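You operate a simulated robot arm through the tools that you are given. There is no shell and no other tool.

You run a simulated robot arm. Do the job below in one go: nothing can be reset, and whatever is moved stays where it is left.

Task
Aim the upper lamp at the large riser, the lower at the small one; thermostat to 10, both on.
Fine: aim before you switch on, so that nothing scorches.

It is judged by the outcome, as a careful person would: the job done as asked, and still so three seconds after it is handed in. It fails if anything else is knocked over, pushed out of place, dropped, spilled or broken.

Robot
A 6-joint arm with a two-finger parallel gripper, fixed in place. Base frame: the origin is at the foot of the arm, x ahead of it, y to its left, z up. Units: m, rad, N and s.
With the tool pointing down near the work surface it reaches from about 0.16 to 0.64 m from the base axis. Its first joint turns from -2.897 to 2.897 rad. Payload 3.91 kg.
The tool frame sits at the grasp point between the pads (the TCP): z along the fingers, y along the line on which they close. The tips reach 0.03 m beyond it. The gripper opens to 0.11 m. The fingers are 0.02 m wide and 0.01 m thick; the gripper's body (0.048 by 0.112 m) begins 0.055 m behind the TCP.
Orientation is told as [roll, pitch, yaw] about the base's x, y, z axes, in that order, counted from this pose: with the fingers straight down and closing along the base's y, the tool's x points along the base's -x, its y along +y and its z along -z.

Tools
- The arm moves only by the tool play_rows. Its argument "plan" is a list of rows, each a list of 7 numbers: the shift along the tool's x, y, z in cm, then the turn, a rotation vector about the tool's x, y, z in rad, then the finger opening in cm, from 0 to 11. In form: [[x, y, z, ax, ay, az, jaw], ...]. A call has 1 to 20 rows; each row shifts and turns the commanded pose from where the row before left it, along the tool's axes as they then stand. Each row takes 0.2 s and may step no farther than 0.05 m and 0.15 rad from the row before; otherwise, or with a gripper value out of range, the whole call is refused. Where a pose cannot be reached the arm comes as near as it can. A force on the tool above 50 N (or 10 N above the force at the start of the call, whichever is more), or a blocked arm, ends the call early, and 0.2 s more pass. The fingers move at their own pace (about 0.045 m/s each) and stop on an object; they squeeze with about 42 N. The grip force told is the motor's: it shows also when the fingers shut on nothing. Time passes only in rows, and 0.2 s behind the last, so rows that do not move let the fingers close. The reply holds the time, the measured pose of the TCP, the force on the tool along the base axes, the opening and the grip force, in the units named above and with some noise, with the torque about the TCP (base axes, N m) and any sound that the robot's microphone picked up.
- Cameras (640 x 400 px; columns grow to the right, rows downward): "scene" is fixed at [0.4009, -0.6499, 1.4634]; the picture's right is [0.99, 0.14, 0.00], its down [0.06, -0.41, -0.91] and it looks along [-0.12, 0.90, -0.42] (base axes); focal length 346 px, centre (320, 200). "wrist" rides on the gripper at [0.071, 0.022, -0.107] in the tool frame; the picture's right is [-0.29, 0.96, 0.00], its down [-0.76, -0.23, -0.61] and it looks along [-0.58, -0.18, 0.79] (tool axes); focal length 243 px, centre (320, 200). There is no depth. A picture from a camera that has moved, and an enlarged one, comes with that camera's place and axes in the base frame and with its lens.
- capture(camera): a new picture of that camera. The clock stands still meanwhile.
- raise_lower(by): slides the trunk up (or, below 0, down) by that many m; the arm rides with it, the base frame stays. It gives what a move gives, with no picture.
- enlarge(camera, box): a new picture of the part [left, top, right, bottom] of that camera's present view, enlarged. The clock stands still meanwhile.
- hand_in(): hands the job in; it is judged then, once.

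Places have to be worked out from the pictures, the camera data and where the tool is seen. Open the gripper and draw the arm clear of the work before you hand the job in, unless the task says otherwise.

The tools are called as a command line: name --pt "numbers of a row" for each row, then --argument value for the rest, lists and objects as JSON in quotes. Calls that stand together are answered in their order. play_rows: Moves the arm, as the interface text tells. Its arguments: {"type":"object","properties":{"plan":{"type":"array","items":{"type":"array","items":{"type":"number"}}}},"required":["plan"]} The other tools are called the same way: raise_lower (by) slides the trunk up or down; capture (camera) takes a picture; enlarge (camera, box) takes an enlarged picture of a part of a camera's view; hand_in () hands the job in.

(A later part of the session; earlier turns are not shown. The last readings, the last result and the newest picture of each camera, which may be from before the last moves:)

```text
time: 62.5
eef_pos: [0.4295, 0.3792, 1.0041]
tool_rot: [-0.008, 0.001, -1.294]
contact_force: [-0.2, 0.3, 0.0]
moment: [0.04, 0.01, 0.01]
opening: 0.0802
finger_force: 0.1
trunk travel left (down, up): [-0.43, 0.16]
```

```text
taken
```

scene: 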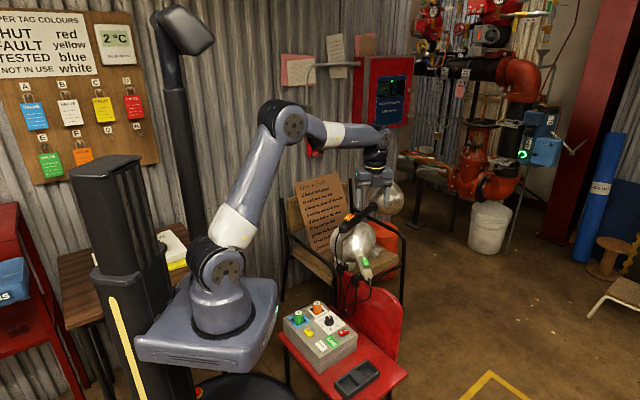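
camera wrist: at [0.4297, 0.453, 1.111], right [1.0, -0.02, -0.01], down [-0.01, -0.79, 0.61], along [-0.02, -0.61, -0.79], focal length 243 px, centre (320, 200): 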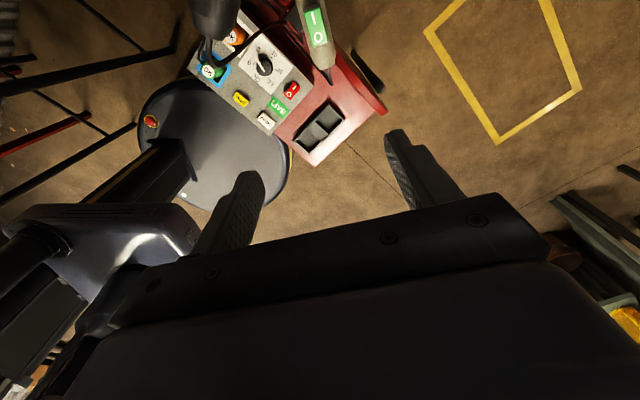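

The fingers are aligned. I'll descend above the lower tail to z≈0.76 and check.

play_rows --pt "1.4 0.4 4 0 0 0 8" --pt "1.5 0.4 4 0 0 0 8" --pt "0 0 4 0 0 0 8" --pt "0 0 4 0 0 0 8" --pt "0 0 4 0 0 0 8" --pt "0 0 4 0 0 0 8" --pt "0 0 0 0 0 0 8"

capture --camera "wrist"

enlarge --camera "scene" --box '[310, 180, 430, 310]'

```text
time: 64.1
eef_pos: [0.4285, 0.4128, 0.7624]
tool_rot: [-0.007, 0.001, -1.294]
contact_force: [-0.1, 0.3, -0.3]
moment: [-0.02, 0.0, 0.03]
opening: 0.08
finger_force: 0.0
trunk travel left (down, up): [-0.43, 0.16]
```

```text
taken
camera wrist: at [0.4298, 0.4864, 0.8703], right [1.0, -0.02, -0.01], down [-0.01, -0.8, 0.61], along [-0.02, -0.61, -0.8], focal length 243 px, centre (320, 200)
```

wrist: 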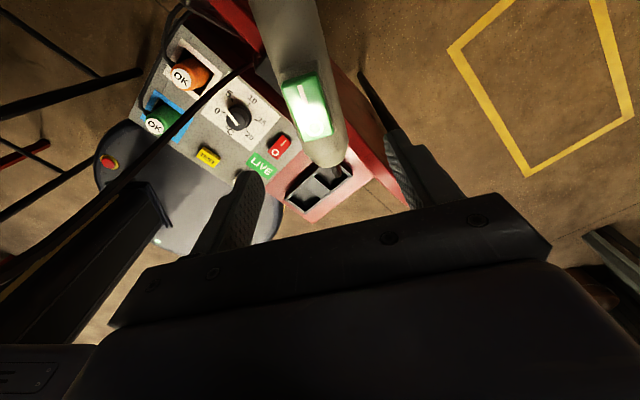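

```text
3.08 times, centred on (370, 245) of scene
camera zoom: at [0.4009, -0.6499, 1.4634], right [0.99, 0.14, 0.0], down [0.06, -0.41, -0.91], along [-0.12, 0.9, -0.42], focal length 1064 px, centre (166, 62)
```

zoom: 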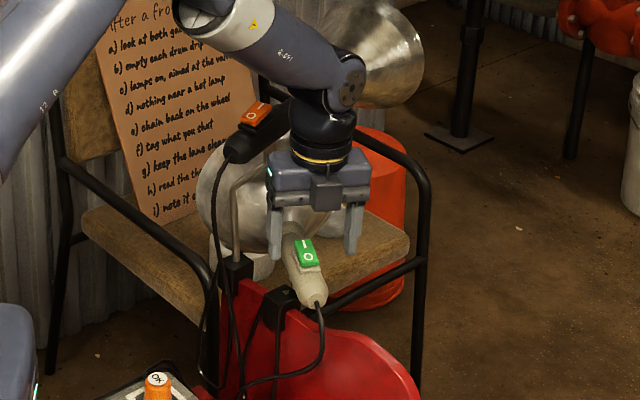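

The handle is centred between the fingers, about 3 cm ahead of the tail end. I'll shift 4 mm toward the tail, descend around it, and close.

play_rows --pt "-0.4 0 2.9 0 0 0 8" --pt "0 0 2.9 0 0 0 8" --pt "0 0 2.7 0 0 0 8" --pt "0 0 0 0 0 0 6" --pt "0 0 0 0 0 0 4.5" --pt "0 0 0 0 0 0 3.5" --pt "0 0 0 0 0 0 2" --pt "0 0 0 0 0 0 2"

capture --camera "wrist"

enlarge --camera "scene" --box '[310, 180, 430, 310]'

```text
time: 65.9
eef_pos: [0.4309, 0.4113, 0.6774]
tool_rot: [0.0, 0.009, -1.296]
contact_force: [41.9, 8.3, -10.4]
moment: [0.24, -0.96, 0.32]
opening: 0.0412
finger_force: 20.7
trunk travel left (down, up): [-0.43, 0.16]
```

```text
taken
camera wrist: at [0.4309, 0.4834, 0.7858], right [1.0, -0.02, 0.0], down [-0.01, -0.8, 0.6], along [-0.01, -0.6, -0.8], focal length 243 px, centre (320, 200)
```

wrist: 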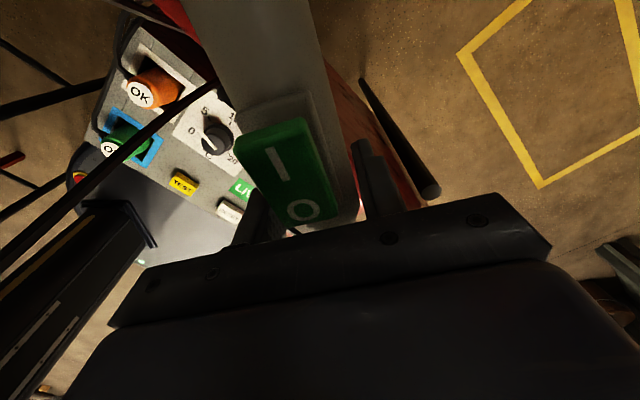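

```text
3.08 times, centred on (370, 245) of scene
camera zoom: at [0.4009, -0.6499, 1.4634], right [0.99, 0.14, 0.0], down [0.06, -0.41, -0.91], along [-0.12, 0.9, -0.42], focal length 1064 px, centre (166, 62)
```

zoom: 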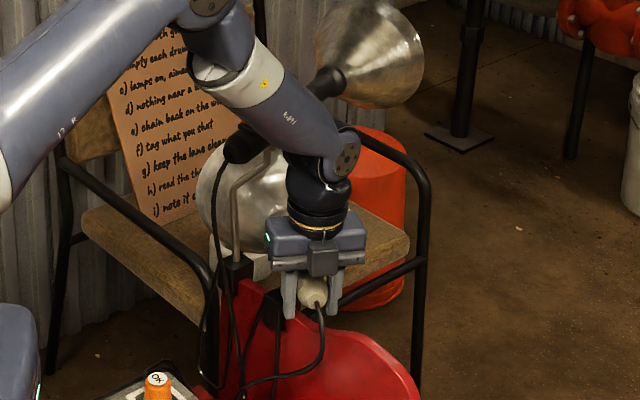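

The right finger is pressing the handle (42 N to the side) since the handle sat slightly left of centre — that is the direction it has to go anyway. I'll start swivelling clockwise about the joint in small steps.

play_rows --pt "0 -0.35 0 0 0 0.05 2" --pt "0 -0.35 0 0 0 0.05 2" --pt "0 -0.32 0 0 0 0.05 2" --pt "0 -0.3 0 0 0 0.05 2" --pt "0 0 0 0 0 0 2"

enlarge --camera "scene" --box '[310, 180, 430, 310]'

capture --camera "wrist"

```text
time: 66.3
eef_pos: [0.4259, 0.4121, 0.6812]
tool_rot: [0.007, 0.015, -1.348]
contact_force: [5.4, 5.9, -0.3]
moment: [0.35, 0.05, -0.5]
opening: 0.0383
finger_force: 17.9
trunk travel left (down, up): [-0.43, 0.16]
stopped in row 2: the force on the tool passed its limit at 55 N (the readings are from after the stop); the commanded pose is now the measured one
```

```text
3.08 times, centred on (370, 245) of scene
camera zoom: at [0.4009, -0.6499, 1.4634], right [0.99, 0.14, 0.0], down [0.06, -0.41, -0.91], along [-0.12, 0.9, -0.42], focal length 1064 px, centre (166, 62)
```

zoom: 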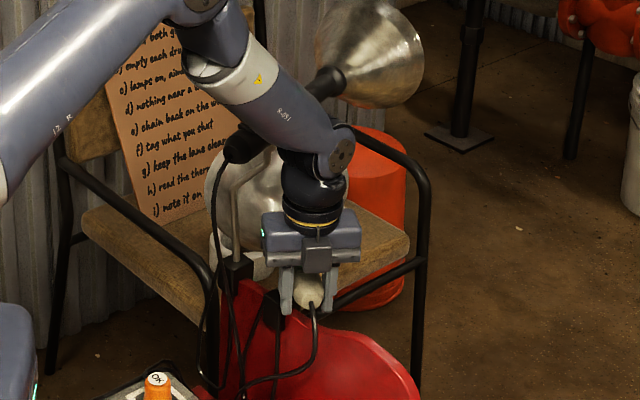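

```text
taken
camera wrist: at [0.4295, 0.4841, 0.7899], right [1.0, -0.07, 0.0], down [-0.06, -0.8, 0.59], along [-0.04, -0.59, -0.8], focal length 243 px, centre (320, 200)
```

wrist: 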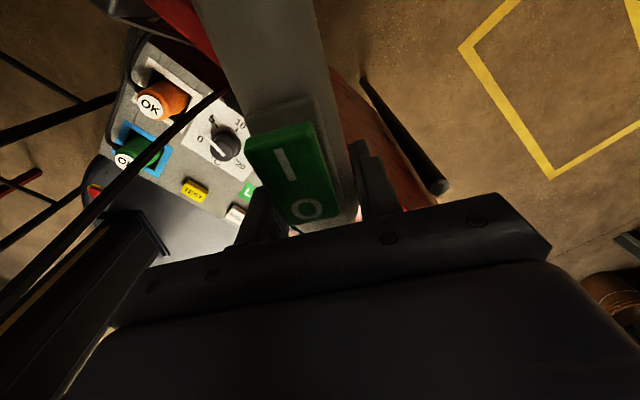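

It turned a little. Let the fingers settle their grip, then continue in finer steps.

play_rows --pt "0 0 0 0 0 0 1" --pt "0 0 0 0 0 0 1" --pt "0 0 0 0 0 0 1"

```text
time: 67.1
eef_pos: [0.4263, 0.4119, 0.6804]
tool_rot: [0.009, 0.016, -1.348]
contact_force: [1.4, 15.9, 10.1]
moment: [0.26, 0.1, -0.61]
opening: 0.0373
finger_force: 45.3
trunk travel left (down, up): [-0.43, 0.16]
```

play_rows --pt "0 -0.17 0 0 0 0.03 1" --pt "0 -0.17 0 0 0 0.03 1" --pt "0 -0.17 0 0 0 0.03 1" --pt "0 -0.17 0 0 0 0.03 1" --pt "0 0 0 0 0 0 1"

enlarge --camera "scene" --box '[310, 180, 430, 310]'

```text
time: 68.3
eef_pos: [0.4203, 0.4101, 0.6805]
tool_rot: [0.004, 0.013, -1.473]
contact_force: [5.3, 12.1, 19.9]
moment: [-0.04, -0.15, -0.29]
opening: 0.0375
finger_force: 45.3
trunk travel left (down, up): [-0.43, 0.16]
```

```text
3.08 times, centred on (370, 245) of scene
camera zoom: at [0.4009, -0.6499, 1.4634], right [0.99, 0.14, 0.0], down [0.06, -0.41, -0.91], along [-0.12, 0.9, -0.42], focal length 1064 px, centre (166, 62)
```

zoom: 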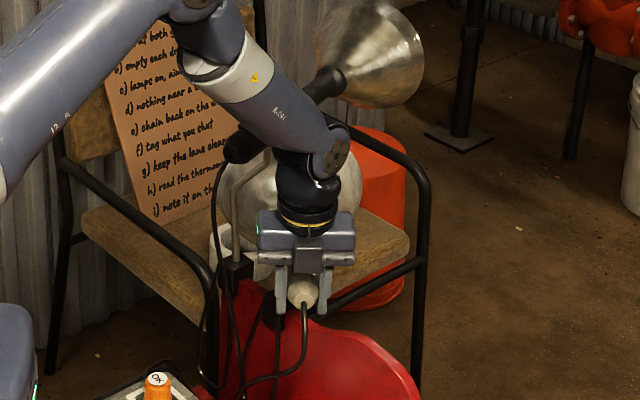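

It follows well. Continuing toward ~78°, checking on the way that the wrist stays clear of the upper lamp.

play_rows --pt "0 -0.17 -0.03 0 0 0.03 1" --pt "0 -0.17 -0.03 0 0 0.03 1" --pt "0 -0.17 -0.03 0 0 0.03 1" --pt "0 -0.17 0 0 0 0.03 1" --pt "0 -0.17 0 0 0 0.03 1" --pt "0 -0.17 0 0 0 0.03 1" --pt "0 0 0 0 0 0 1"

enlarge --camera "scene" --box '[310, 180, 430, 310]'

capture --camera "wrist"

```text
time: 69.9
eef_pos: [0.4091, 0.4089, 0.6813]
tool_rot: [0.002, 0.013, -1.65]
contact_force: [4.5, 5.3, 8.6]
moment: [-0.23, 0.15, -0.39]
opening: 0.0373
finger_force: 45.3
trunk travel left (down, up): [-0.43, 0.16]
```

```text
3.08 times, centred on (370, 245) of scene
camera zoom: at [0.4009, -0.6499, 1.4634], right [0.99, 0.14, 0.0], down [0.06, -0.41, -0.91], along [-0.12, 0.9, -0.42], focal length 1064 px, centre (166, 62)
```

zoom: 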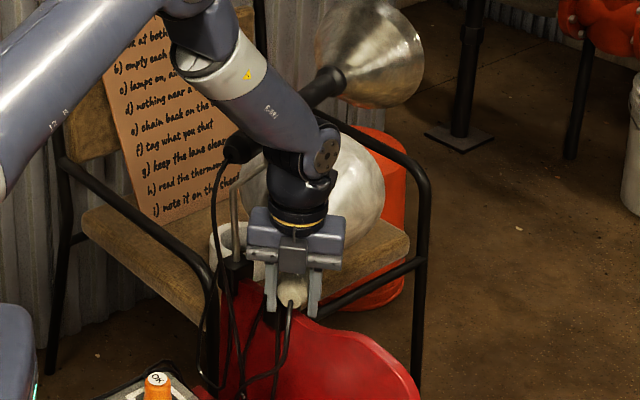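

```text
taken
camera wrist: at [0.4347, 0.476, 0.7895], right [0.93, -0.36, 0.0], down [-0.29, -0.75, 0.6], along [-0.22, -0.56, -0.8], focal length 243 px, centre (320, 200)
```

wrist: 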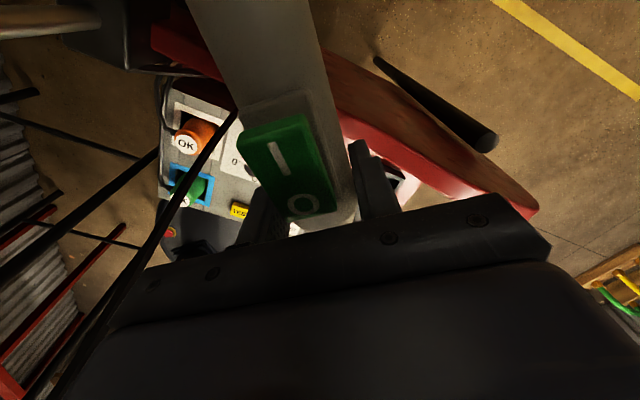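

Tool heading now corresponds to ~85°. Four more small steps, then I'll release and measure.

play_rows --pt "0 -0.17 0 0 0 0.03 1" --pt "0 -0.17 0 0 0 0.03 1" --pt "0 -0.17 0 0 0 0.03 1" --pt "0 -0.17 0 0 0 0.03 1" --pt "0 0 0 0 0 0 1" --pt "0 0 0 0 0 0 4" --pt "0 0 0 0 0 0 7" --pt "0 0 -2 0 0 0 7" --pt "0.5 0 -4 0 0 0 7" --pt "0 0 -4 0 0 0 7" --pt "0 0 -4 0 0 0 7" --pt "-2 0 -4 0 0 0 7" --pt "-3 0 -3.5 0 0 0 7"

enlarge --camera "scene" --box '[310, 180, 430, 310]'

capture --camera "wrist"

```text
time: 72.7
eef_pos: [0.3948, 0.3655, 0.8978]
tool_rot: [0.0, 0.013, -1.771]
contact_force: [0.0, 0.0, -0.6]
moment: [-0.02, -0.02, 0.02]
opening: 0.0701
finger_force: 0.1
trunk travel left (down, up): [-0.43, 0.16]
```

```text
3.08 times, centred on (370, 245) of scene
camera zoom: at [0.4009, -0.6499, 1.4634], right [0.99, 0.14, 0.0], down [0.06, -0.41, -0.91], along [-0.12, 0.9, -0.42], focal length 1064 px, centre (166, 62)
```

zoom: 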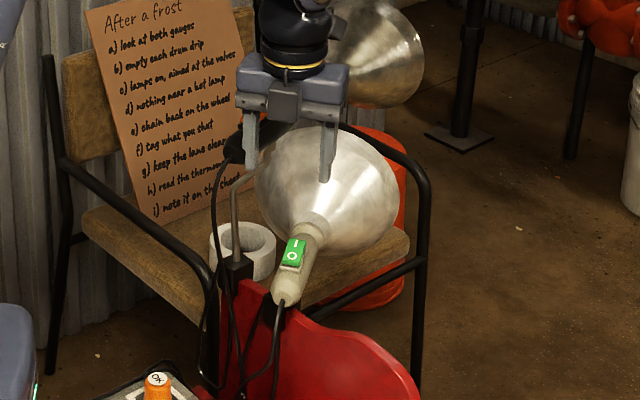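

```text
taken
camera wrist: at [0.4287, 0.4282, 1.0063], right [0.88, -0.47, 0.0], down [-0.38, -0.71, 0.6], along [-0.28, -0.52, -0.8], focal length 243 px, centre (320, 200)
```

wrist: 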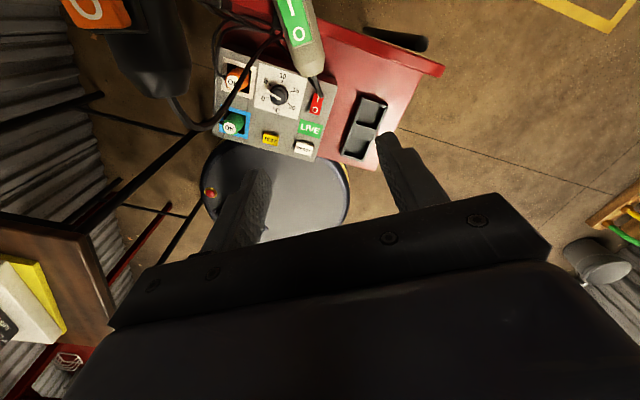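

The lower lamp has swung round. For a good measurement I'll rise and tilt the tool so the camera looks straight down on both lamps again.

play_rows --pt "-1 0 -4.5 0 0 0 11" --pt "0 1.5 -4.5 0 0 0 11" --pt "0 1.5 -3 0 0 0 11" --pt "0 0 0 0 0.14 0 11" --pt "0 0 0 0 0.14 0 11" --pt "0 0 0 0 0.14 0 11" --pt "0 0 0 0 0.14 0 11" --pt "0 0 0 0 0.14 0 11" --pt "0 0 0 0 0 0 11"

capture --camera "wrist"

enlarge --camera "wrist" --box '[220, 0, 460, 210]'

enlarge --camera "scene" --box '[310, 165, 430, 305]'

```text
time: 74.7
eef_pos: [0.4188, 0.3464, 1.0158]
tool_rot: [0.001, 0.715, -1.77]
contact_force: [0.2, 0.1, -0.1]
moment: [0.01, 0.0, 0.02]
opening: 0.11
finger_force: 0.1
trunk travel left (down, up): [-0.43, 0.16]
```

```text
taken
camera wrist: at [0.4362, 0.3245, 1.1441], right [0.9, -0.4, -0.19], down [-0.42, -0.91, -0.04], along [-0.16, 0.12, -0.98], focal length 243 px, centre (320, 200)
```

wrist: 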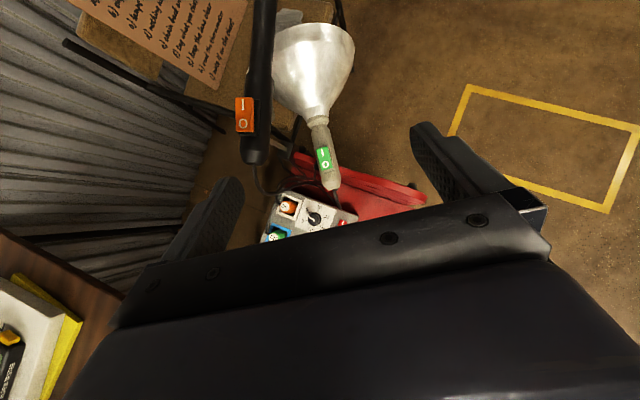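

```text
1.90 times, centred on (340, 105) of wrist
camera zoom: at [0.4362, 0.3245, 1.1441], right [0.9, -0.4, -0.19], down [-0.42, -0.91, -0.04], along [-0.16, 0.12, -0.98], focal length 462 px, centre (282, 381)
```

zoom: 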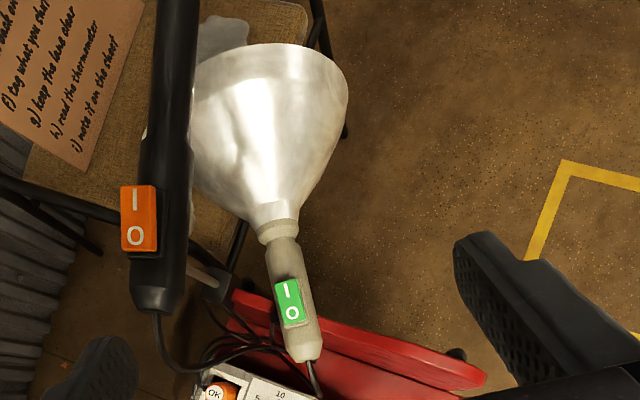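

```text
2.86 times, centred on (370, 235) of scene
camera zoom: at [0.4009, -0.6499, 1.4634], right [0.99, 0.14, 0.0], down [0.06, -0.41, -0.91], along [-0.12, 0.9, -0.42], focal length 988 px, centre (177, 100)
```

zoom: 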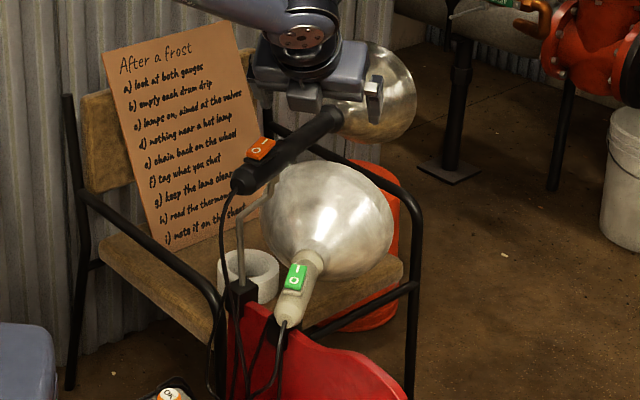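

Top-down measurement: lower lamp yaw ≈78° (goal ≈77.5°), upper ≈61° (goal ≈60°) — both well aimed. Now the thermostat: I'll bring the tool back upright with the camera on the robot's side, over the control box.

play_rows --pt "0 0 0 0 -0.143 0 9" --pt "0 0 0 0 -0.143 0 8" --pt "0 0 0 0 -0.143 0 8" --pt "0 0 0 0 -0.143 0 8" --pt "0 0 0 0 -0.143 0 8" --pt "0 0 0 0 0 -0.1485 8" --pt "0 0 0 0 0 -0.1485 8" --pt "0 0 0 0 0 -0.1485 8" --pt "0 0 0 0 0 -0.1485 8" --pt "0 0 0 0 0 -0.1485 8" --pt "0 0 0 0 0 -0.1485 8" --pt "0 0 0 0 0 -0.1485 8" --pt "0 0 0 0 0 -0.1485 8" --pt "0 0 0 0 0 -0.1485 8" --pt "0 0 0 0 0 -0.1485 8"

play_rows --pt "0 0 0 0 0 -0.1485 8" --pt "0 0 0 0 0 -0.1485 8" --pt "0 0 0 0 0 -0.1485 8" --pt "0 0 0 0 0 -0.1485 8" --pt "0 0 0 0 0 -0.1485 8" --pt "0 0 0 0 0 -0.1485 8" --pt "0 0 0 0 0 -0.1485 8" --pt "0 0 0 0 0 -0.1485 8" --pt "0 0 0 0 0 -0.1485 8" --pt "0 0 0 0 0 -0.1485 8"

capture --camera "scene"

```text
time: 77.9
eef_pos: [0.4203, 0.345, 1.0145]
tool_rot: [0.001, -0.001, -0.281]
contact_force: [-0.5, -0.6, -0.2]
moment: [0.04, -0.02, 0.0]
opening: 0.0801
finger_force: 0.1
trunk travel left (down, up): [-0.43, 0.16]
```

```text
time: 80.1
eef_pos: [0.4201, 0.3451, 1.0135]
tool_rot: [0.001, 0.001, 1.204]
contact_force: [0.0, 0.3, -0.3]
moment: [-0.01, 0.0, 0.01]
opening: 0.08
finger_force: 0.0
trunk travel left (down, up): [-0.43, 0.16]
```

```text
taken
```

scene: 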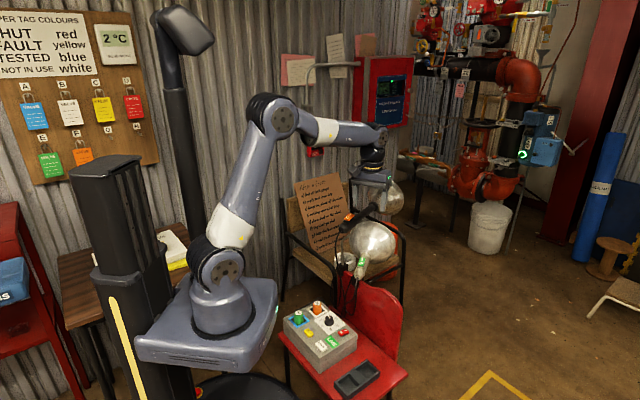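

Now over to the dial, descending to about z=0.69 for a close look.

play_rows --pt "1.1 2.87 0 0 0 0 8" --pt "1.1 2.87 0 0 0 0 8" --pt "1.1 2.87 0 0 0 0 8" --pt "1.1 2.87 0 0 0 0 8" --pt "0 0 4 0 0 0 8" --pt "0 0 4 0 0 0 8" --pt "0 0 4 0 0 0 8" --pt "0 0 4 0 0 0 8" --pt "0 0 4 0 0 0 8" --pt "0 0 4 0 0 0 8" --pt "0 0 4 0 0 0 8" --pt "0 0 4 0 0 0 8" --pt "0 0 0 0 0 0 8"

enlarge --camera "wrist" --box '[200, 0, 440, 190]'

capture --camera "scene"

```text
time: 82.9
eef_pos: [0.2957, 0.3468, 0.6902]
tool_rot: [0.0, 0.001, 1.201]
contact_force: [0.2, 0.0, -0.3]
moment: [0.0, 0.01, 0.0]
opening: 0.0801
finger_force: 0.1
trunk travel left (down, up): [-0.43, 0.16]
```

```text
2.11 times, centred on (320, 95) of wrist
camera zoom: at [0.2487, 0.2868, 0.7988], right [-0.79, 0.62, 0.0], down [0.49, 0.63, 0.61], along [0.37, 0.48, -0.79], focal length 511 px, centre (320, 421)
```

zoom: 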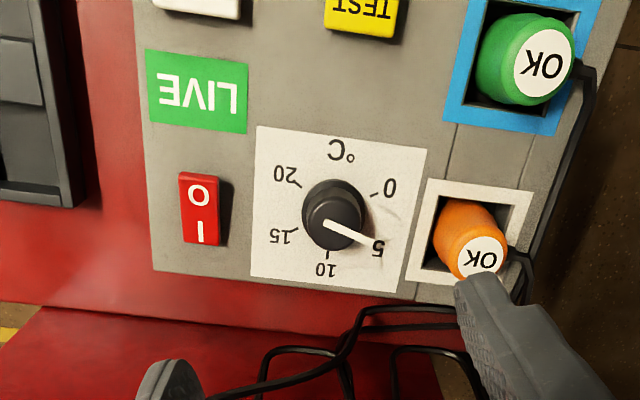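

```text
taken
```

scene: 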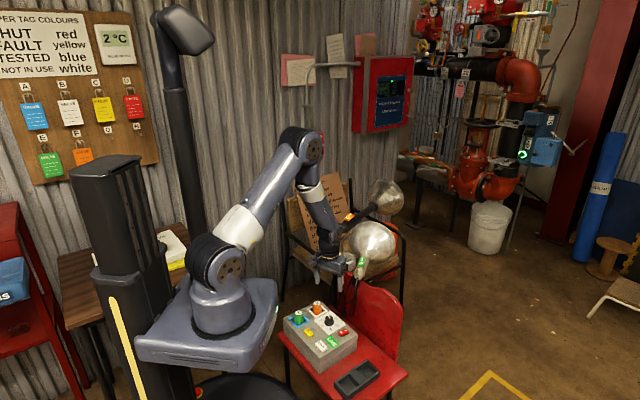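

The dial is very clear: its centre comes out at ≈(0.294, 0.363), ticks every ~60° clockwise. I'll zoom further to read the pointer accurately.

enlarge --camera "wrist" --box '[290, 55, 370, 135]'

enlarge --camera "scene" --box '[310, 300, 360, 340]'

```text
5.00 times, centred on (330, 95) of wrist
camera zoom: at [0.2487, 0.2868, 0.7988], right [-0.79, 0.62, 0.0], down [0.49, 0.63, 0.61], along [0.37, 0.48, -0.79], focal length 1213 px, centre (270, 725)
```

zoom: 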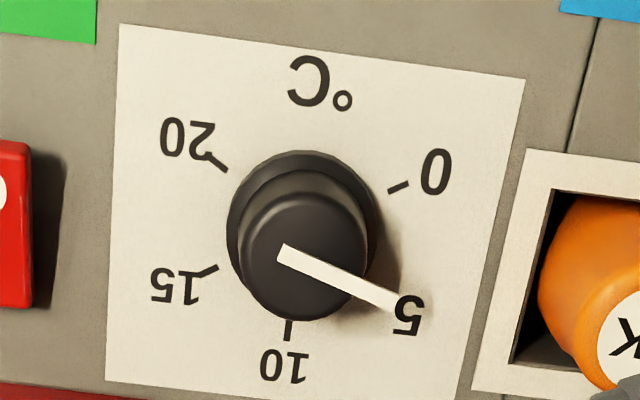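

```text
10.00 times, centred on (335, 320) of scene
camera zoom: at [0.4009, -0.6499, 1.4634], right [0.99, 0.14, 0.0], down [0.06, -0.41, -0.91], along [-0.12, 0.9, -0.42], focal length 3457 px, centre (170, -1000)
```

zoom: 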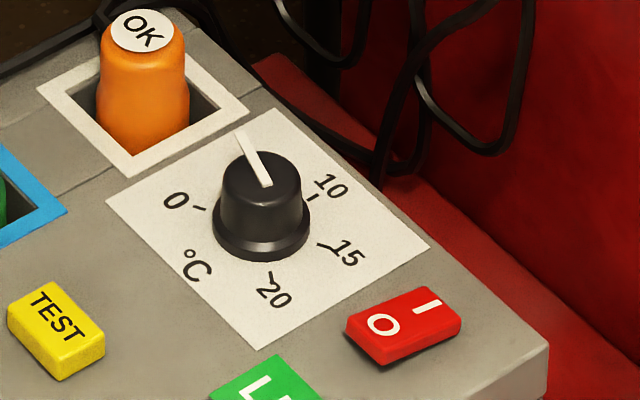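

The pointer (a bar on the knob's top) reads about 4, and the panel top is at z≈0.470, knob top ≈0.495. I'll turn the fingers so they clear the pointer bar, centre over the knob and go down around it.

play_rows --pt "0 0 0 0 0 -0.14 6" --pt "0 0 0 0 0 -0.14 6" --pt "-0.8 0 0 0 0 -0.14 6" --pt "-0.8 0 3 0 0 0 6" --pt "0 0 4 0 0 0 6" --pt "0 0 4 0 0 0 6" --pt "0 0 0 0 0 0 6"

capture --camera "wrist"

enlarge --camera "scene" --box '[280, 250, 400, 350]'

```text
time: 84.5
eef_pos: [0.2988, 0.3613, 0.5853]
tool_rot: [-0.001, 0.001, 1.619]
contact_force: [0.2, -0.5, 1.1]
moment: [-0.02, 0.0, 0.01]
opening: 0.0597
finger_force: 0.0
trunk travel left (down, up): [-0.43, 0.16]
```

```text
taken
camera wrist: at [0.2795, 0.2883, 0.6923], right [-0.97, 0.24, 0.0], down [0.19, 0.77, 0.61], along [0.15, 0.59, -0.79], focal length 243 px, centre (320, 200)
```

wrist: 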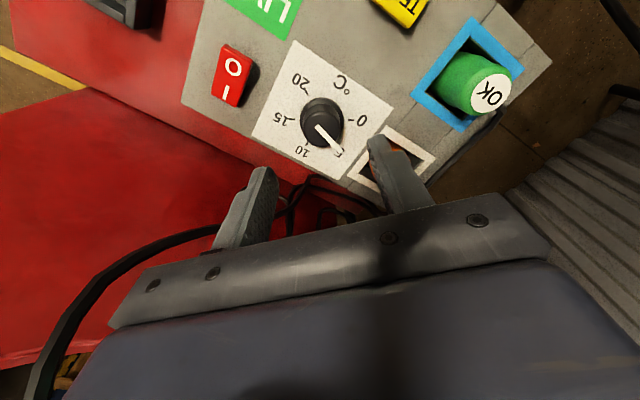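

```text
4.00 times, centred on (340, 300) of scene
camera zoom: at [0.4009, -0.6499, 1.4634], right [0.99, 0.14, 0.0], down [0.06, -0.41, -0.91], along [-0.12, 0.9, -0.42], focal length 1383 px, centre (240, -200)
```

zoom: 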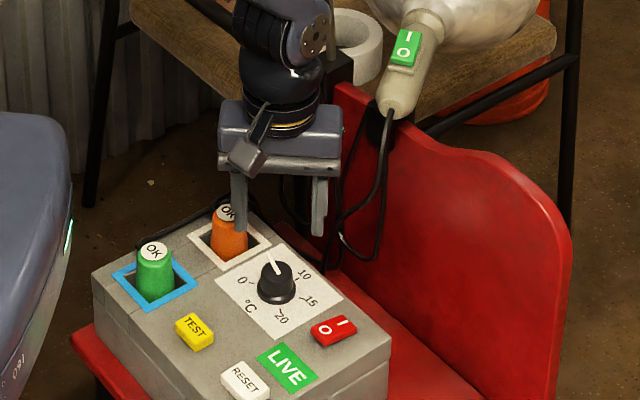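

The knob is centred to within 2 mm. I'll go down the rest of the way so the fingertips end just above the panel.

play_rows --pt "0 0.2 3 0 0 0 6" --pt "0 0 2.5 0 0 0 6" --pt "0 0 1.5 0 0 0 6" --pt "0 0 0.8 0 0 0 6" --pt "0 0 0 0 0 0 6"

capture --camera "wrist"

enlarge --camera "scene" --box '[290, 285, 370, 345]'

```text
time: 85.7
eef_pos: [0.2961, 0.3605, 0.5101]
tool_rot: [-0.002, -0.002, 1.623]
contact_force: [-0.1, -6.1, 42.4]
moment: [-0.44, 1.44, 0.2]
opening: 0.0604
finger_force: 0.3
trunk travel left (down, up): [-0.43, 0.16]
```

```text
taken
camera wrist: at [0.2763, 0.2876, 0.6177], right [-0.97, 0.24, 0.0], down [0.19, 0.77, 0.61], along [0.15, 0.59, -0.79], focal length 243 px, centre (320, 200)
```

wrist: 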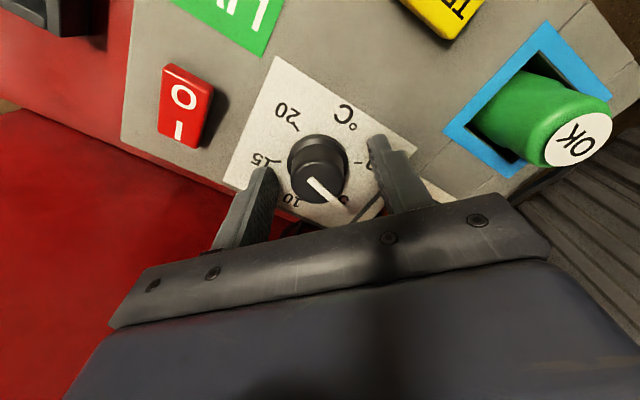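

```text
6.67 times, centred on (330, 315) of scene
camera zoom: at [0.4009, -0.6499, 1.4634], right [0.99, 0.14, 0.0], down [0.06, -0.41, -0.91], along [-0.12, 0.9, -0.42], focal length 2305 px, centre (253, -567)
```

zoom: 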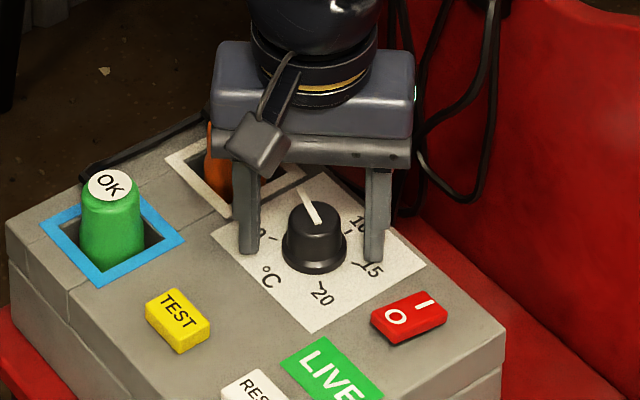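

The left fingertip rests on the panel (42 N). I'll lift 6 mm and then close on the knob.

play_rows --pt "0 0 -0.6 0 0 0 6" --pt "0 0 0 0 0 0 6"

play_rows --pt "0 0 0 0 0 0 4.5" --pt "0 0 0 0 0 0 3.5" --pt "0 0 0 0 0 0 2.5" --pt "0 0 0 0 0 0 2" --pt "0 0 0 0 0 0 2"

capture --camera "wrist"

enlarge --camera "scene" --box '[290, 285, 370, 345]'

```text
time: 86.3
eef_pos: [0.2939, 0.3608, 0.5131]
tool_rot: [0.0, -0.001, 1.621]
contact_force: [-0.2, -0.1, -0.7]
moment: [-0.02, -0.01, -0.02]
opening: 0.0597
finger_force: 0.0
trunk travel left (down, up): [-0.43, 0.16]
```

```text
time: 87.5
eef_pos: [0.2967, 0.3627, 0.5127]
tool_rot: [-0.001, -0.002, 1.618]
contact_force: [22.0, -0.8, -1.6]
moment: [0.29, -0.76, 0.01]
opening: 0.0365
finger_force: 44.9
trunk travel left (down, up): [-0.43, 0.16]
```

```text
taken
camera wrist: at [0.2776, 0.2888, 0.6209], right [-0.97, 0.24, 0.0], down [0.19, 0.77, 0.61], along [0.15, 0.59, -0.79], focal length 243 px, centre (320, 200)
```

wrist: 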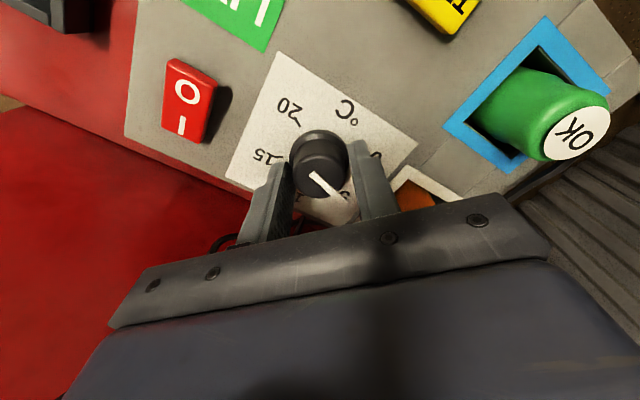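

```text
6.67 times, centred on (330, 315) of scene
camera zoom: at [0.4009, -0.6499, 1.4634], right [0.99, 0.14, 0.0], down [0.06, -0.41, -0.91], along [-0.12, 0.9, -0.42], focal length 2305 px, centre (253, -567)
```

zoom: 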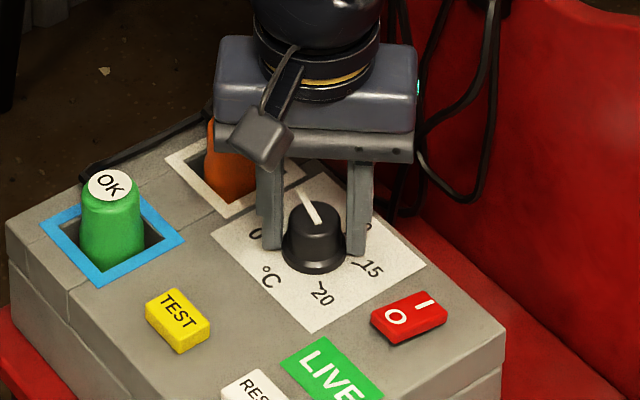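

Gripped but 6 mm off-centre and pushing sideways with 22 N. I'll open, recentre on the knob, and close again.

play_rows --pt "0 0 0 0 0 0 5" --pt "0 0 0 0 0 0 5.5" --pt "0.5 -0.25 0 0 0 0 5.5" --pt "0 0 0 0 0 0 4.5" --pt "0 0 0 0 0 0 3.5" --pt "0 0 0 0 0 0 2.5" --pt "0 0 0 0 0 0 2" --pt "0 0 0 0 0 0 2"

capture --camera "wrist"

```text
time: 89.3
eef_pos: [0.2971, 0.3566, 0.5121]
tool_rot: [0.0, 0.0, 1.621]
contact_force: [-7.1, 0.6, 0.7]
moment: [-0.06, 0.26, 0.04]
opening: 0.037
finger_force: 44.9
trunk travel left (down, up): [-0.43, 0.16]
```

```text
taken
camera wrist: at [0.2782, 0.284, 0.6203], right [-0.97, 0.24, 0.0], down [0.19, 0.77, 0.61], along [0.15, 0.59, -0.79], focal length 243 px, centre (320, 200)
```

wrist: 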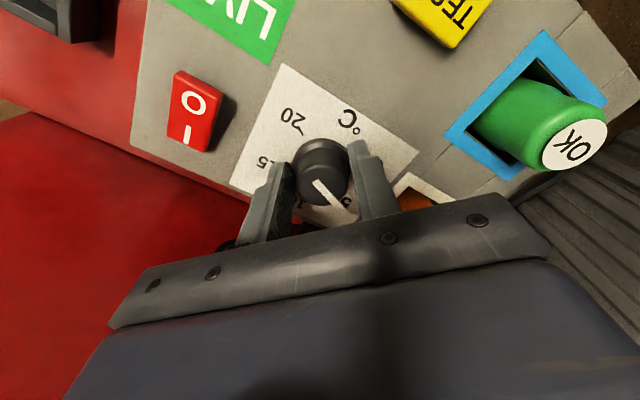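

Well centred now (37 mm knob, 7 N). I'll turn it clockwise by 0.6 rad first and read the dial.

play_rows --pt "0 0 0 0 0 0.1 2" --pt "0 0 0 0 0 0.1 2" --pt "0 0 0 0 0 0.1 2" --pt "0 0 0 0 0 0.1 2" --pt "0 0 0 0 0 0.1 2" --pt "0 0 0 0 0 0.1 2" --pt "0 0 0 0 0 0 2"

capture --camera "wrist"

enlarge --camera "scene" --box '[290, 285, 370, 345]'

```text
time: 90.6
eef_pos: [0.2955, 0.3585, 0.5128]
tool_rot: [0.0, 0.004, 1.102]
contact_force: [-25.9, 16.3, -4.7]
moment: [0.69, 0.73, 0.08]
opening: 0.0367
finger_force: 45.6
trunk travel left (down, up): [-0.43, 0.16]
stopped in row 6: the force on the tool passed its limit at 52 N (the readings are from after the stop); the commanded pose is now the measured one
```

```text
taken
camera wrist: at [0.2431, 0.303, 0.6206], right [-0.72, 0.69, 0.0], down [0.55, 0.58, 0.61], along [0.42, 0.44, -0.8], focal length 243 px, centre (320, 200)
```

wrist: 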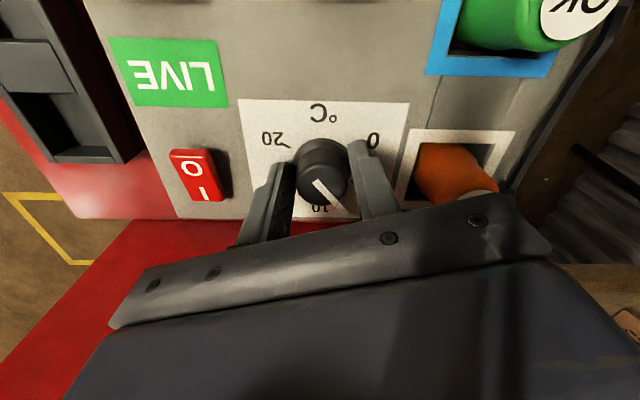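

```text
6.67 times, centred on (330, 315) of scene
camera zoom: at [0.4009, -0.6499, 1.4634], right [0.99, 0.14, 0.0], down [0.06, -0.41, -0.91], along [-0.12, 0.9, -0.42], focal length 2305 px, centre (253, -567)
```

zoom: 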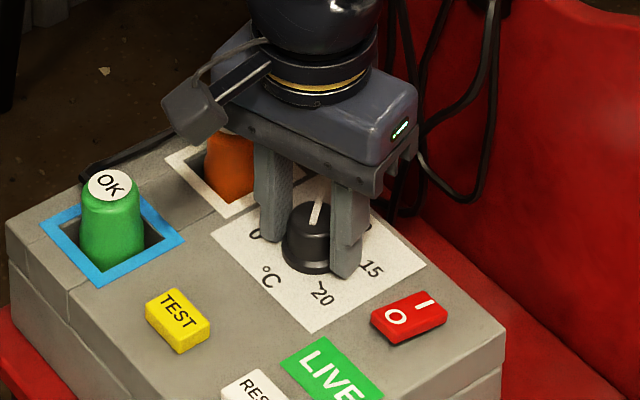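

The knob turns with the gripper, but side force built up from being slightly off the knob's axis. I'll shift 3 mm to relieve it, then see where the pointer is.

play_rows --pt "0 0.3 0 0 0 0 2" --pt "0 0 0 0 0 0 2"

enlarge --camera "wrist" --box '[240, 90, 420, 220]'

```text
time: 91.2
eef_pos: [0.2957, 0.3571, 0.5117]
tool_rot: [-0.001, 0.001, 1.1]
contact_force: [4.2, 3.7, -5.9]
moment: [-0.58, 0.32, 0.02]
opening: 0.0367
finger_force: 45.7
trunk travel left (down, up): [-0.43, 0.16]
```

```text
3.08 times, centred on (330, 155) of wrist
camera zoom: at [0.2428, 0.303, 0.6206], right [-0.72, 0.69, 0.0], down [0.55, 0.57, 0.61], along [0.42, 0.44, -0.8], focal length 746 px, centre (289, 338)
```

zoom: 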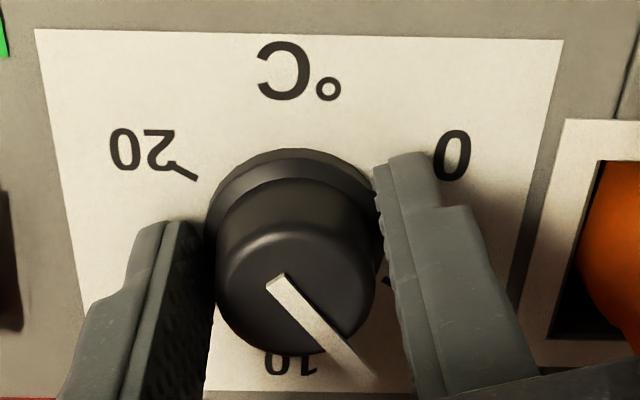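

Relieved; pointer now at azimuth ≈86° (about 6.6). Continuing clockwise in smaller batches.

play_rows --pt "0 0 0 0 0 0.08 2" --pt "0 0 0 0 0 0.08 2" --pt "0 0 0 0 0 0.08 2" --pt "0 0 0 0 0 0.08 2" --pt "0 0 0 0 0 0 2"

```text
time: 92.4
eef_pos: [0.2941, 0.3574, 0.5134]
tool_rot: [-0.002, 0.002, 0.783]
contact_force: [-6.0, 7.0, -10.2]
moment: [0.59, -0.15, 0.05]
opening: 0.0367
finger_force: 45.3
trunk travel left (down, up): [-0.43, 0.16]
```

play_rows --pt "0 0.05 0 0 0 0.08 2" --pt "0 0.05 0 0 0 0.08 2" --pt "0 0 0 0 0 0.08 2" --pt "0 0 0 0 0 0.08 2" --pt "0 0 0 0 0 0 2"

enlarge --camera "wrist" --box '[240, 90, 420, 220]'

enlarge --camera "scene" --box '[290, 285, 370, 345]'

```text
time: 93.6
eef_pos: [0.2937, 0.3594, 0.5132]
tool_rot: [-0.002, 0.002, 0.459]
contact_force: [-2.1, 10.2, -3.3]
moment: [-0.17, 0.81, 0.02]
opening: 0.0366
finger_force: 44.9
trunk travel left (down, up): [-0.43, 0.16]
```

```text
3.08 times, centred on (330, 155) of wrist
camera zoom: at [0.2192, 0.346, 0.6208], right [-0.17, 0.99, 0.0], down [0.78, 0.13, 0.61], along [0.6, 0.1, -0.79], focal length 746 px, centre (289, 338)
```

zoom: 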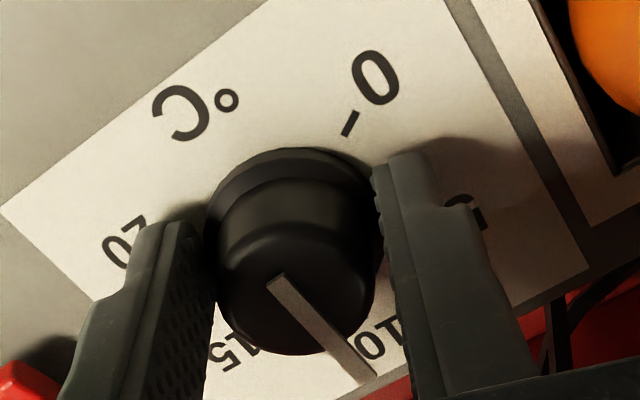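

```text
6.67 times, centred on (330, 315) of scene
camera zoom: at [0.4009, -0.6499, 1.4634], right [0.99, 0.14, 0.0], down [0.06, -0.41, -0.91], along [-0.12, 0.9, -0.42], focal length 2305 px, centre (253, -567)
```

zoom: 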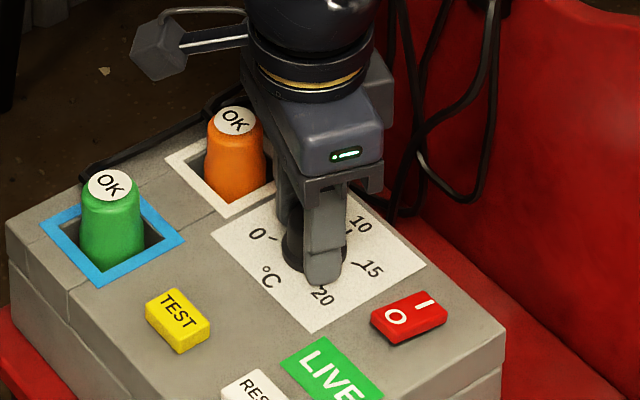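

Pointer is at ≈49°; the "10" tick is at ≈45°. A last small turn of 0.07 rad, then I'll release and look straight at the dial.

play_rows --pt "0 0 0 0 0 0.07 2" --pt "0 0 0 0 0 0 2" --pt "0 0 0 0 0 0 4.5" --pt "0 0 0 0 0 0 6" --pt "0 0 -2 0 0 0 6" --pt "0 0 -4 0 0 0 6" --pt "0 0 -4 0 0 0 6" --pt "2 0 -4 0 0 0 6"

capture --camera "wrist"

enlarge --camera "scene" --box '[310, 300, 360, 340]'

```text
time: 95.4
eef_pos: [0.2736, 0.3491, 0.6522]
tool_rot: [-0.002, 0.004, 0.389]
contact_force: [0.7, 0.6, -0.2]
moment: [0.0, 0.04, -0.03]
opening: 0.0598
finger_force: 0.1
trunk travel left (down, up): [-0.43, 0.16]
```

```text
taken
camera wrist: at [0.1985, 0.3419, 0.7594], right [-0.1, 1.0, 0.0], down [0.79, 0.08, 0.61], along [0.6, 0.06, -0.8], focal length 243 px, centre (320, 200)
```

wrist: 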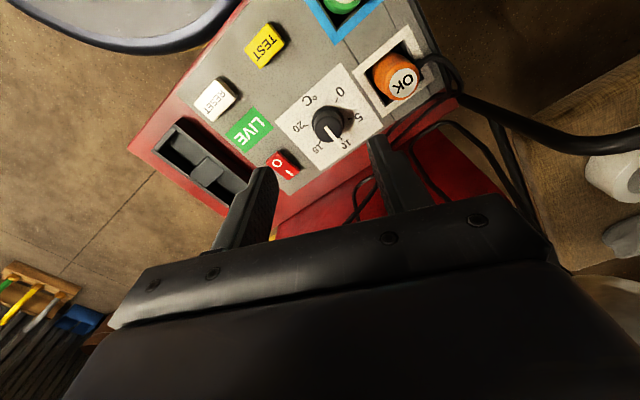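

```text
10.00 times, centred on (335, 320) of scene
camera zoom: at [0.4009, -0.6499, 1.4634], right [0.99, 0.14, 0.0], down [0.06, -0.41, -0.91], along [-0.12, 0.9, -0.42], focal length 3457 px, centre (170, -1000)
```

zoom: 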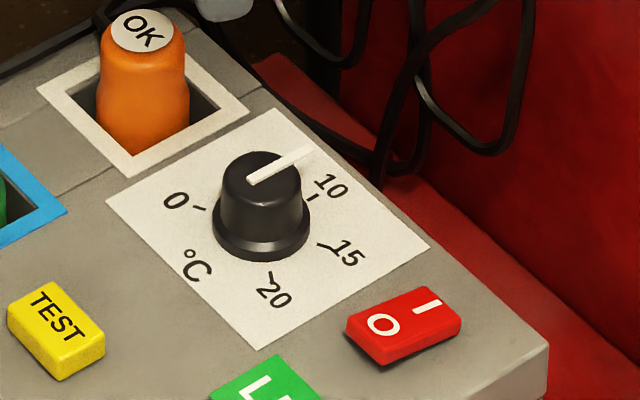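

Pointer looks to be at 10. I'll measure it on an enlarged wrist view.

enlarge --camera "wrist" --box '[265, 60, 405, 180]'

```text
3.33 times, centred on (335, 120) of wrist
camera zoom: at [0.1985, 0.3419, 0.7594], right [-0.1, 1.0, 0.0], down [0.79, 0.08, 0.61], along [0.6, 0.06, -0.8], focal length 809 px, centre (270, 467)
```

zoom: 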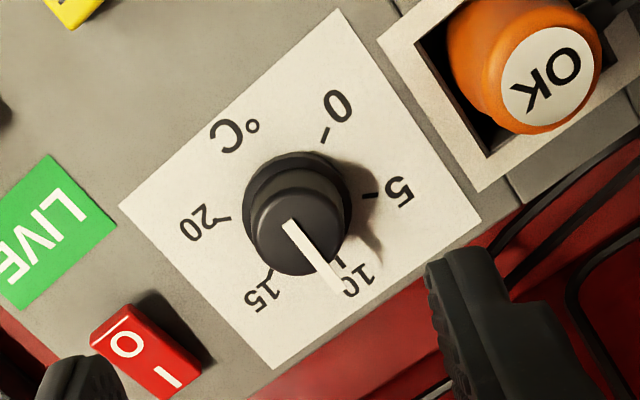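

The pointer sits at ≈44° versus the tick's 45°: thermostat at 10. Now I need to know whether the box's red switch is already at I, so I'll look at it closely.

enlarge --camera "wrist" --box '[260, 130, 330, 190]'

enlarge --camera "scene" --box '[330, 318, 362, 345]'

enlarge --camera "scene" --box '[335, 200, 395, 290]'

```text
6.67 times, centred on (295, 160) of wrist
camera zoom: at [0.1985, 0.3419, 0.7594], right [-0.1, 1.0, 0.0], down [0.79, 0.08, 0.61], along [0.6, 0.06, -0.8], focal length 1618 px, centre (487, 467)
```

zoom: 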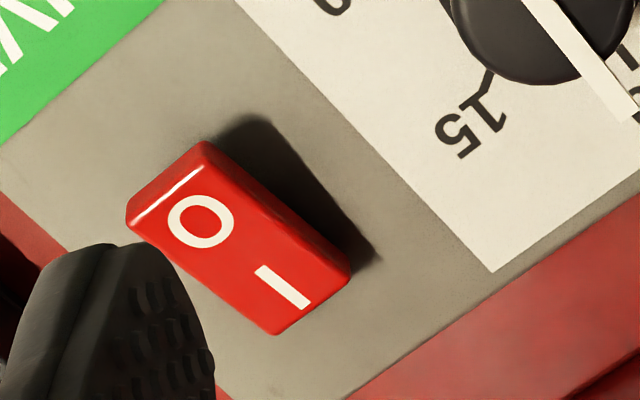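

```text
14.81 times, centred on (346, 332) of scene
camera zoom: at [0.4009, -0.6499, 1.4634], right [0.99, 0.14, 0.0], down [0.06, -0.41, -0.91], along [-0.12, 0.9, -0.42], focal length 5121 px, centre (-65, -1748)
```

zoom: 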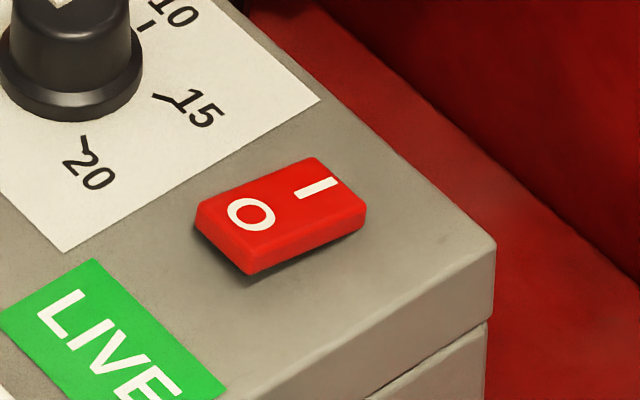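

```text
4.44 times, centred on (365, 245) of scene
camera zoom: at [0.4009, -0.6499, 1.4634], right [0.99, 0.14, 0.0], down [0.06, -0.41, -0.91], along [-0.12, 0.9, -0.42], focal length 1536 px, centre (120, 0)
```

zoom: 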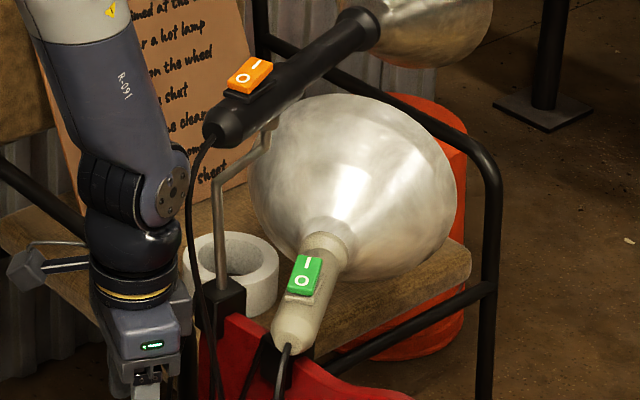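

The red box switch has its I side pressed (O end raised) and LIVE shows, so the box is on; both lamp rockers are still at O. Now I'll rise, close the fingers, and line up over the upper lamp's switch.

play_rows --pt "0 0 -4 0 0 0 6" --pt "0 0 -4 0 0 0 4" --pt "0 0 -4 0 0 0 2" --pt "0 0 -4 0 0 0 0" --pt "0 0 -4 0 0 0 0" --pt "0 0 -4 0 0 0 0" --pt "0 0 -4 0 0 0 0" --pt "0 0 -4 0 0 0 0" --pt "0 0 -4 0 0 0 0" --pt "0 0 0 0 0 -0.134 0" --pt "0 0 0 0 0 -0.134 0" --pt "0 0 0 0 0 -0.134 0" --pt "0 0 0 0 0 -0.134 0" --pt "0 0 0 0 0 -0.134 0"

capture --camera "wrist"

```text
time: 98.4
eef_pos: [0.2752, 0.3519, 1.0108]
tool_rot: [-0.001, 0.003, 1.065]
contact_force: [0.6, -0.1, 0.1]
moment: [0.02, 0.0, 0.01]
opening: 0.0
finger_force: 37.8
trunk travel left (down, up): [-0.43, 0.16]
```

```text
taken
camera wrist: at [0.2208, 0.2991, 1.1194], right [-0.7, 0.72, 0.0], down [0.57, 0.55, 0.61], along [0.44, 0.42, -0.8], focal length 243 px, centre (320, 200)
```

wrist: 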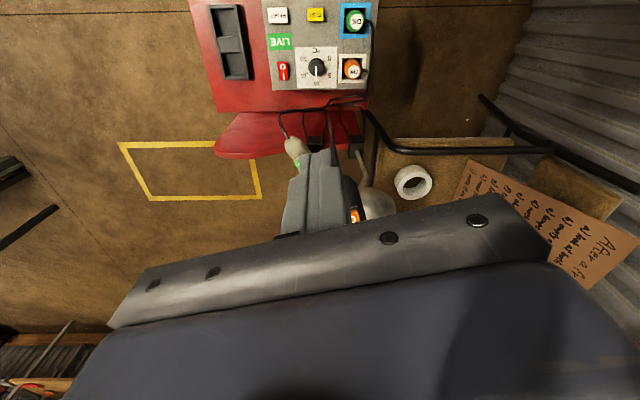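

Closed fingers block the view; I'll open them for measuring, raise the trunk 8 cm for reach, and move forward above the switch.

raise_lower --by 0.08

play_rows --pt "-3.8 0 0 0 0 0 5" --pt "-3.8 0 2 0 0 0 9" --pt "-3.8 0 2 0 0 0 11" --pt "-3.0 0 2 0 0 0 11" --pt "0 0 0 0 0 0 11"

capture --camera "wrist"

enlarge --camera "wrist" --box '[250, 40, 400, 190]'

```text
time: 99.6
eef_pos: [0.2756, 0.3518, 1.0914]
tool_rot: [0.001, 0.005, 1.062]
contact_force: [-0.2, -0.8, 0.4]
moment: [-0.02, 0.0, -0.01]
opening: 0.0001
finger_force: 37.3
trunk travel left (down, up): [-0.51, 0.08]
```

```text
time: 100.8
eef_pos: [0.3426, 0.4759, 1.0296]
tool_rot: [0.001, 0.004, 1.061]
contact_force: [-0.5, 0.7, 0.9]
moment: [0.0, -0.03, -0.01]
opening: 0.1022
finger_force: 0.1
trunk travel left (down, up): [-0.51, 0.08]
```

```text
taken
camera wrist: at [0.2876, 0.4239, 1.1378], right [-0.69, 0.72, 0.0], down [0.57, 0.55, 0.61], along [0.44, 0.42, -0.8], focal length 243 px, centre (320, 200)
```

wrist: 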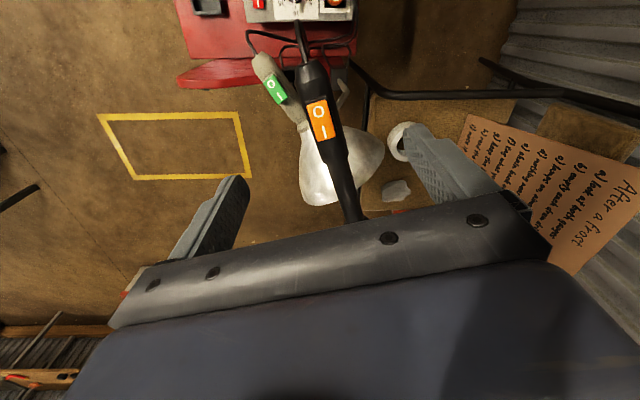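

```text
2.67 times, centred on (325, 115) of wrist
camera zoom: at [0.2876, 0.4239, 1.1378], right [-0.69, 0.72, 0.0], down [0.57, 0.55, 0.61], along [0.44, 0.42, -0.8], focal length 647 px, centre (307, 427)
```

zoom: 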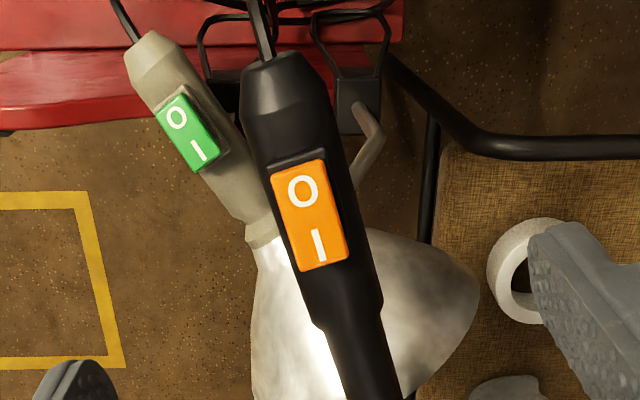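

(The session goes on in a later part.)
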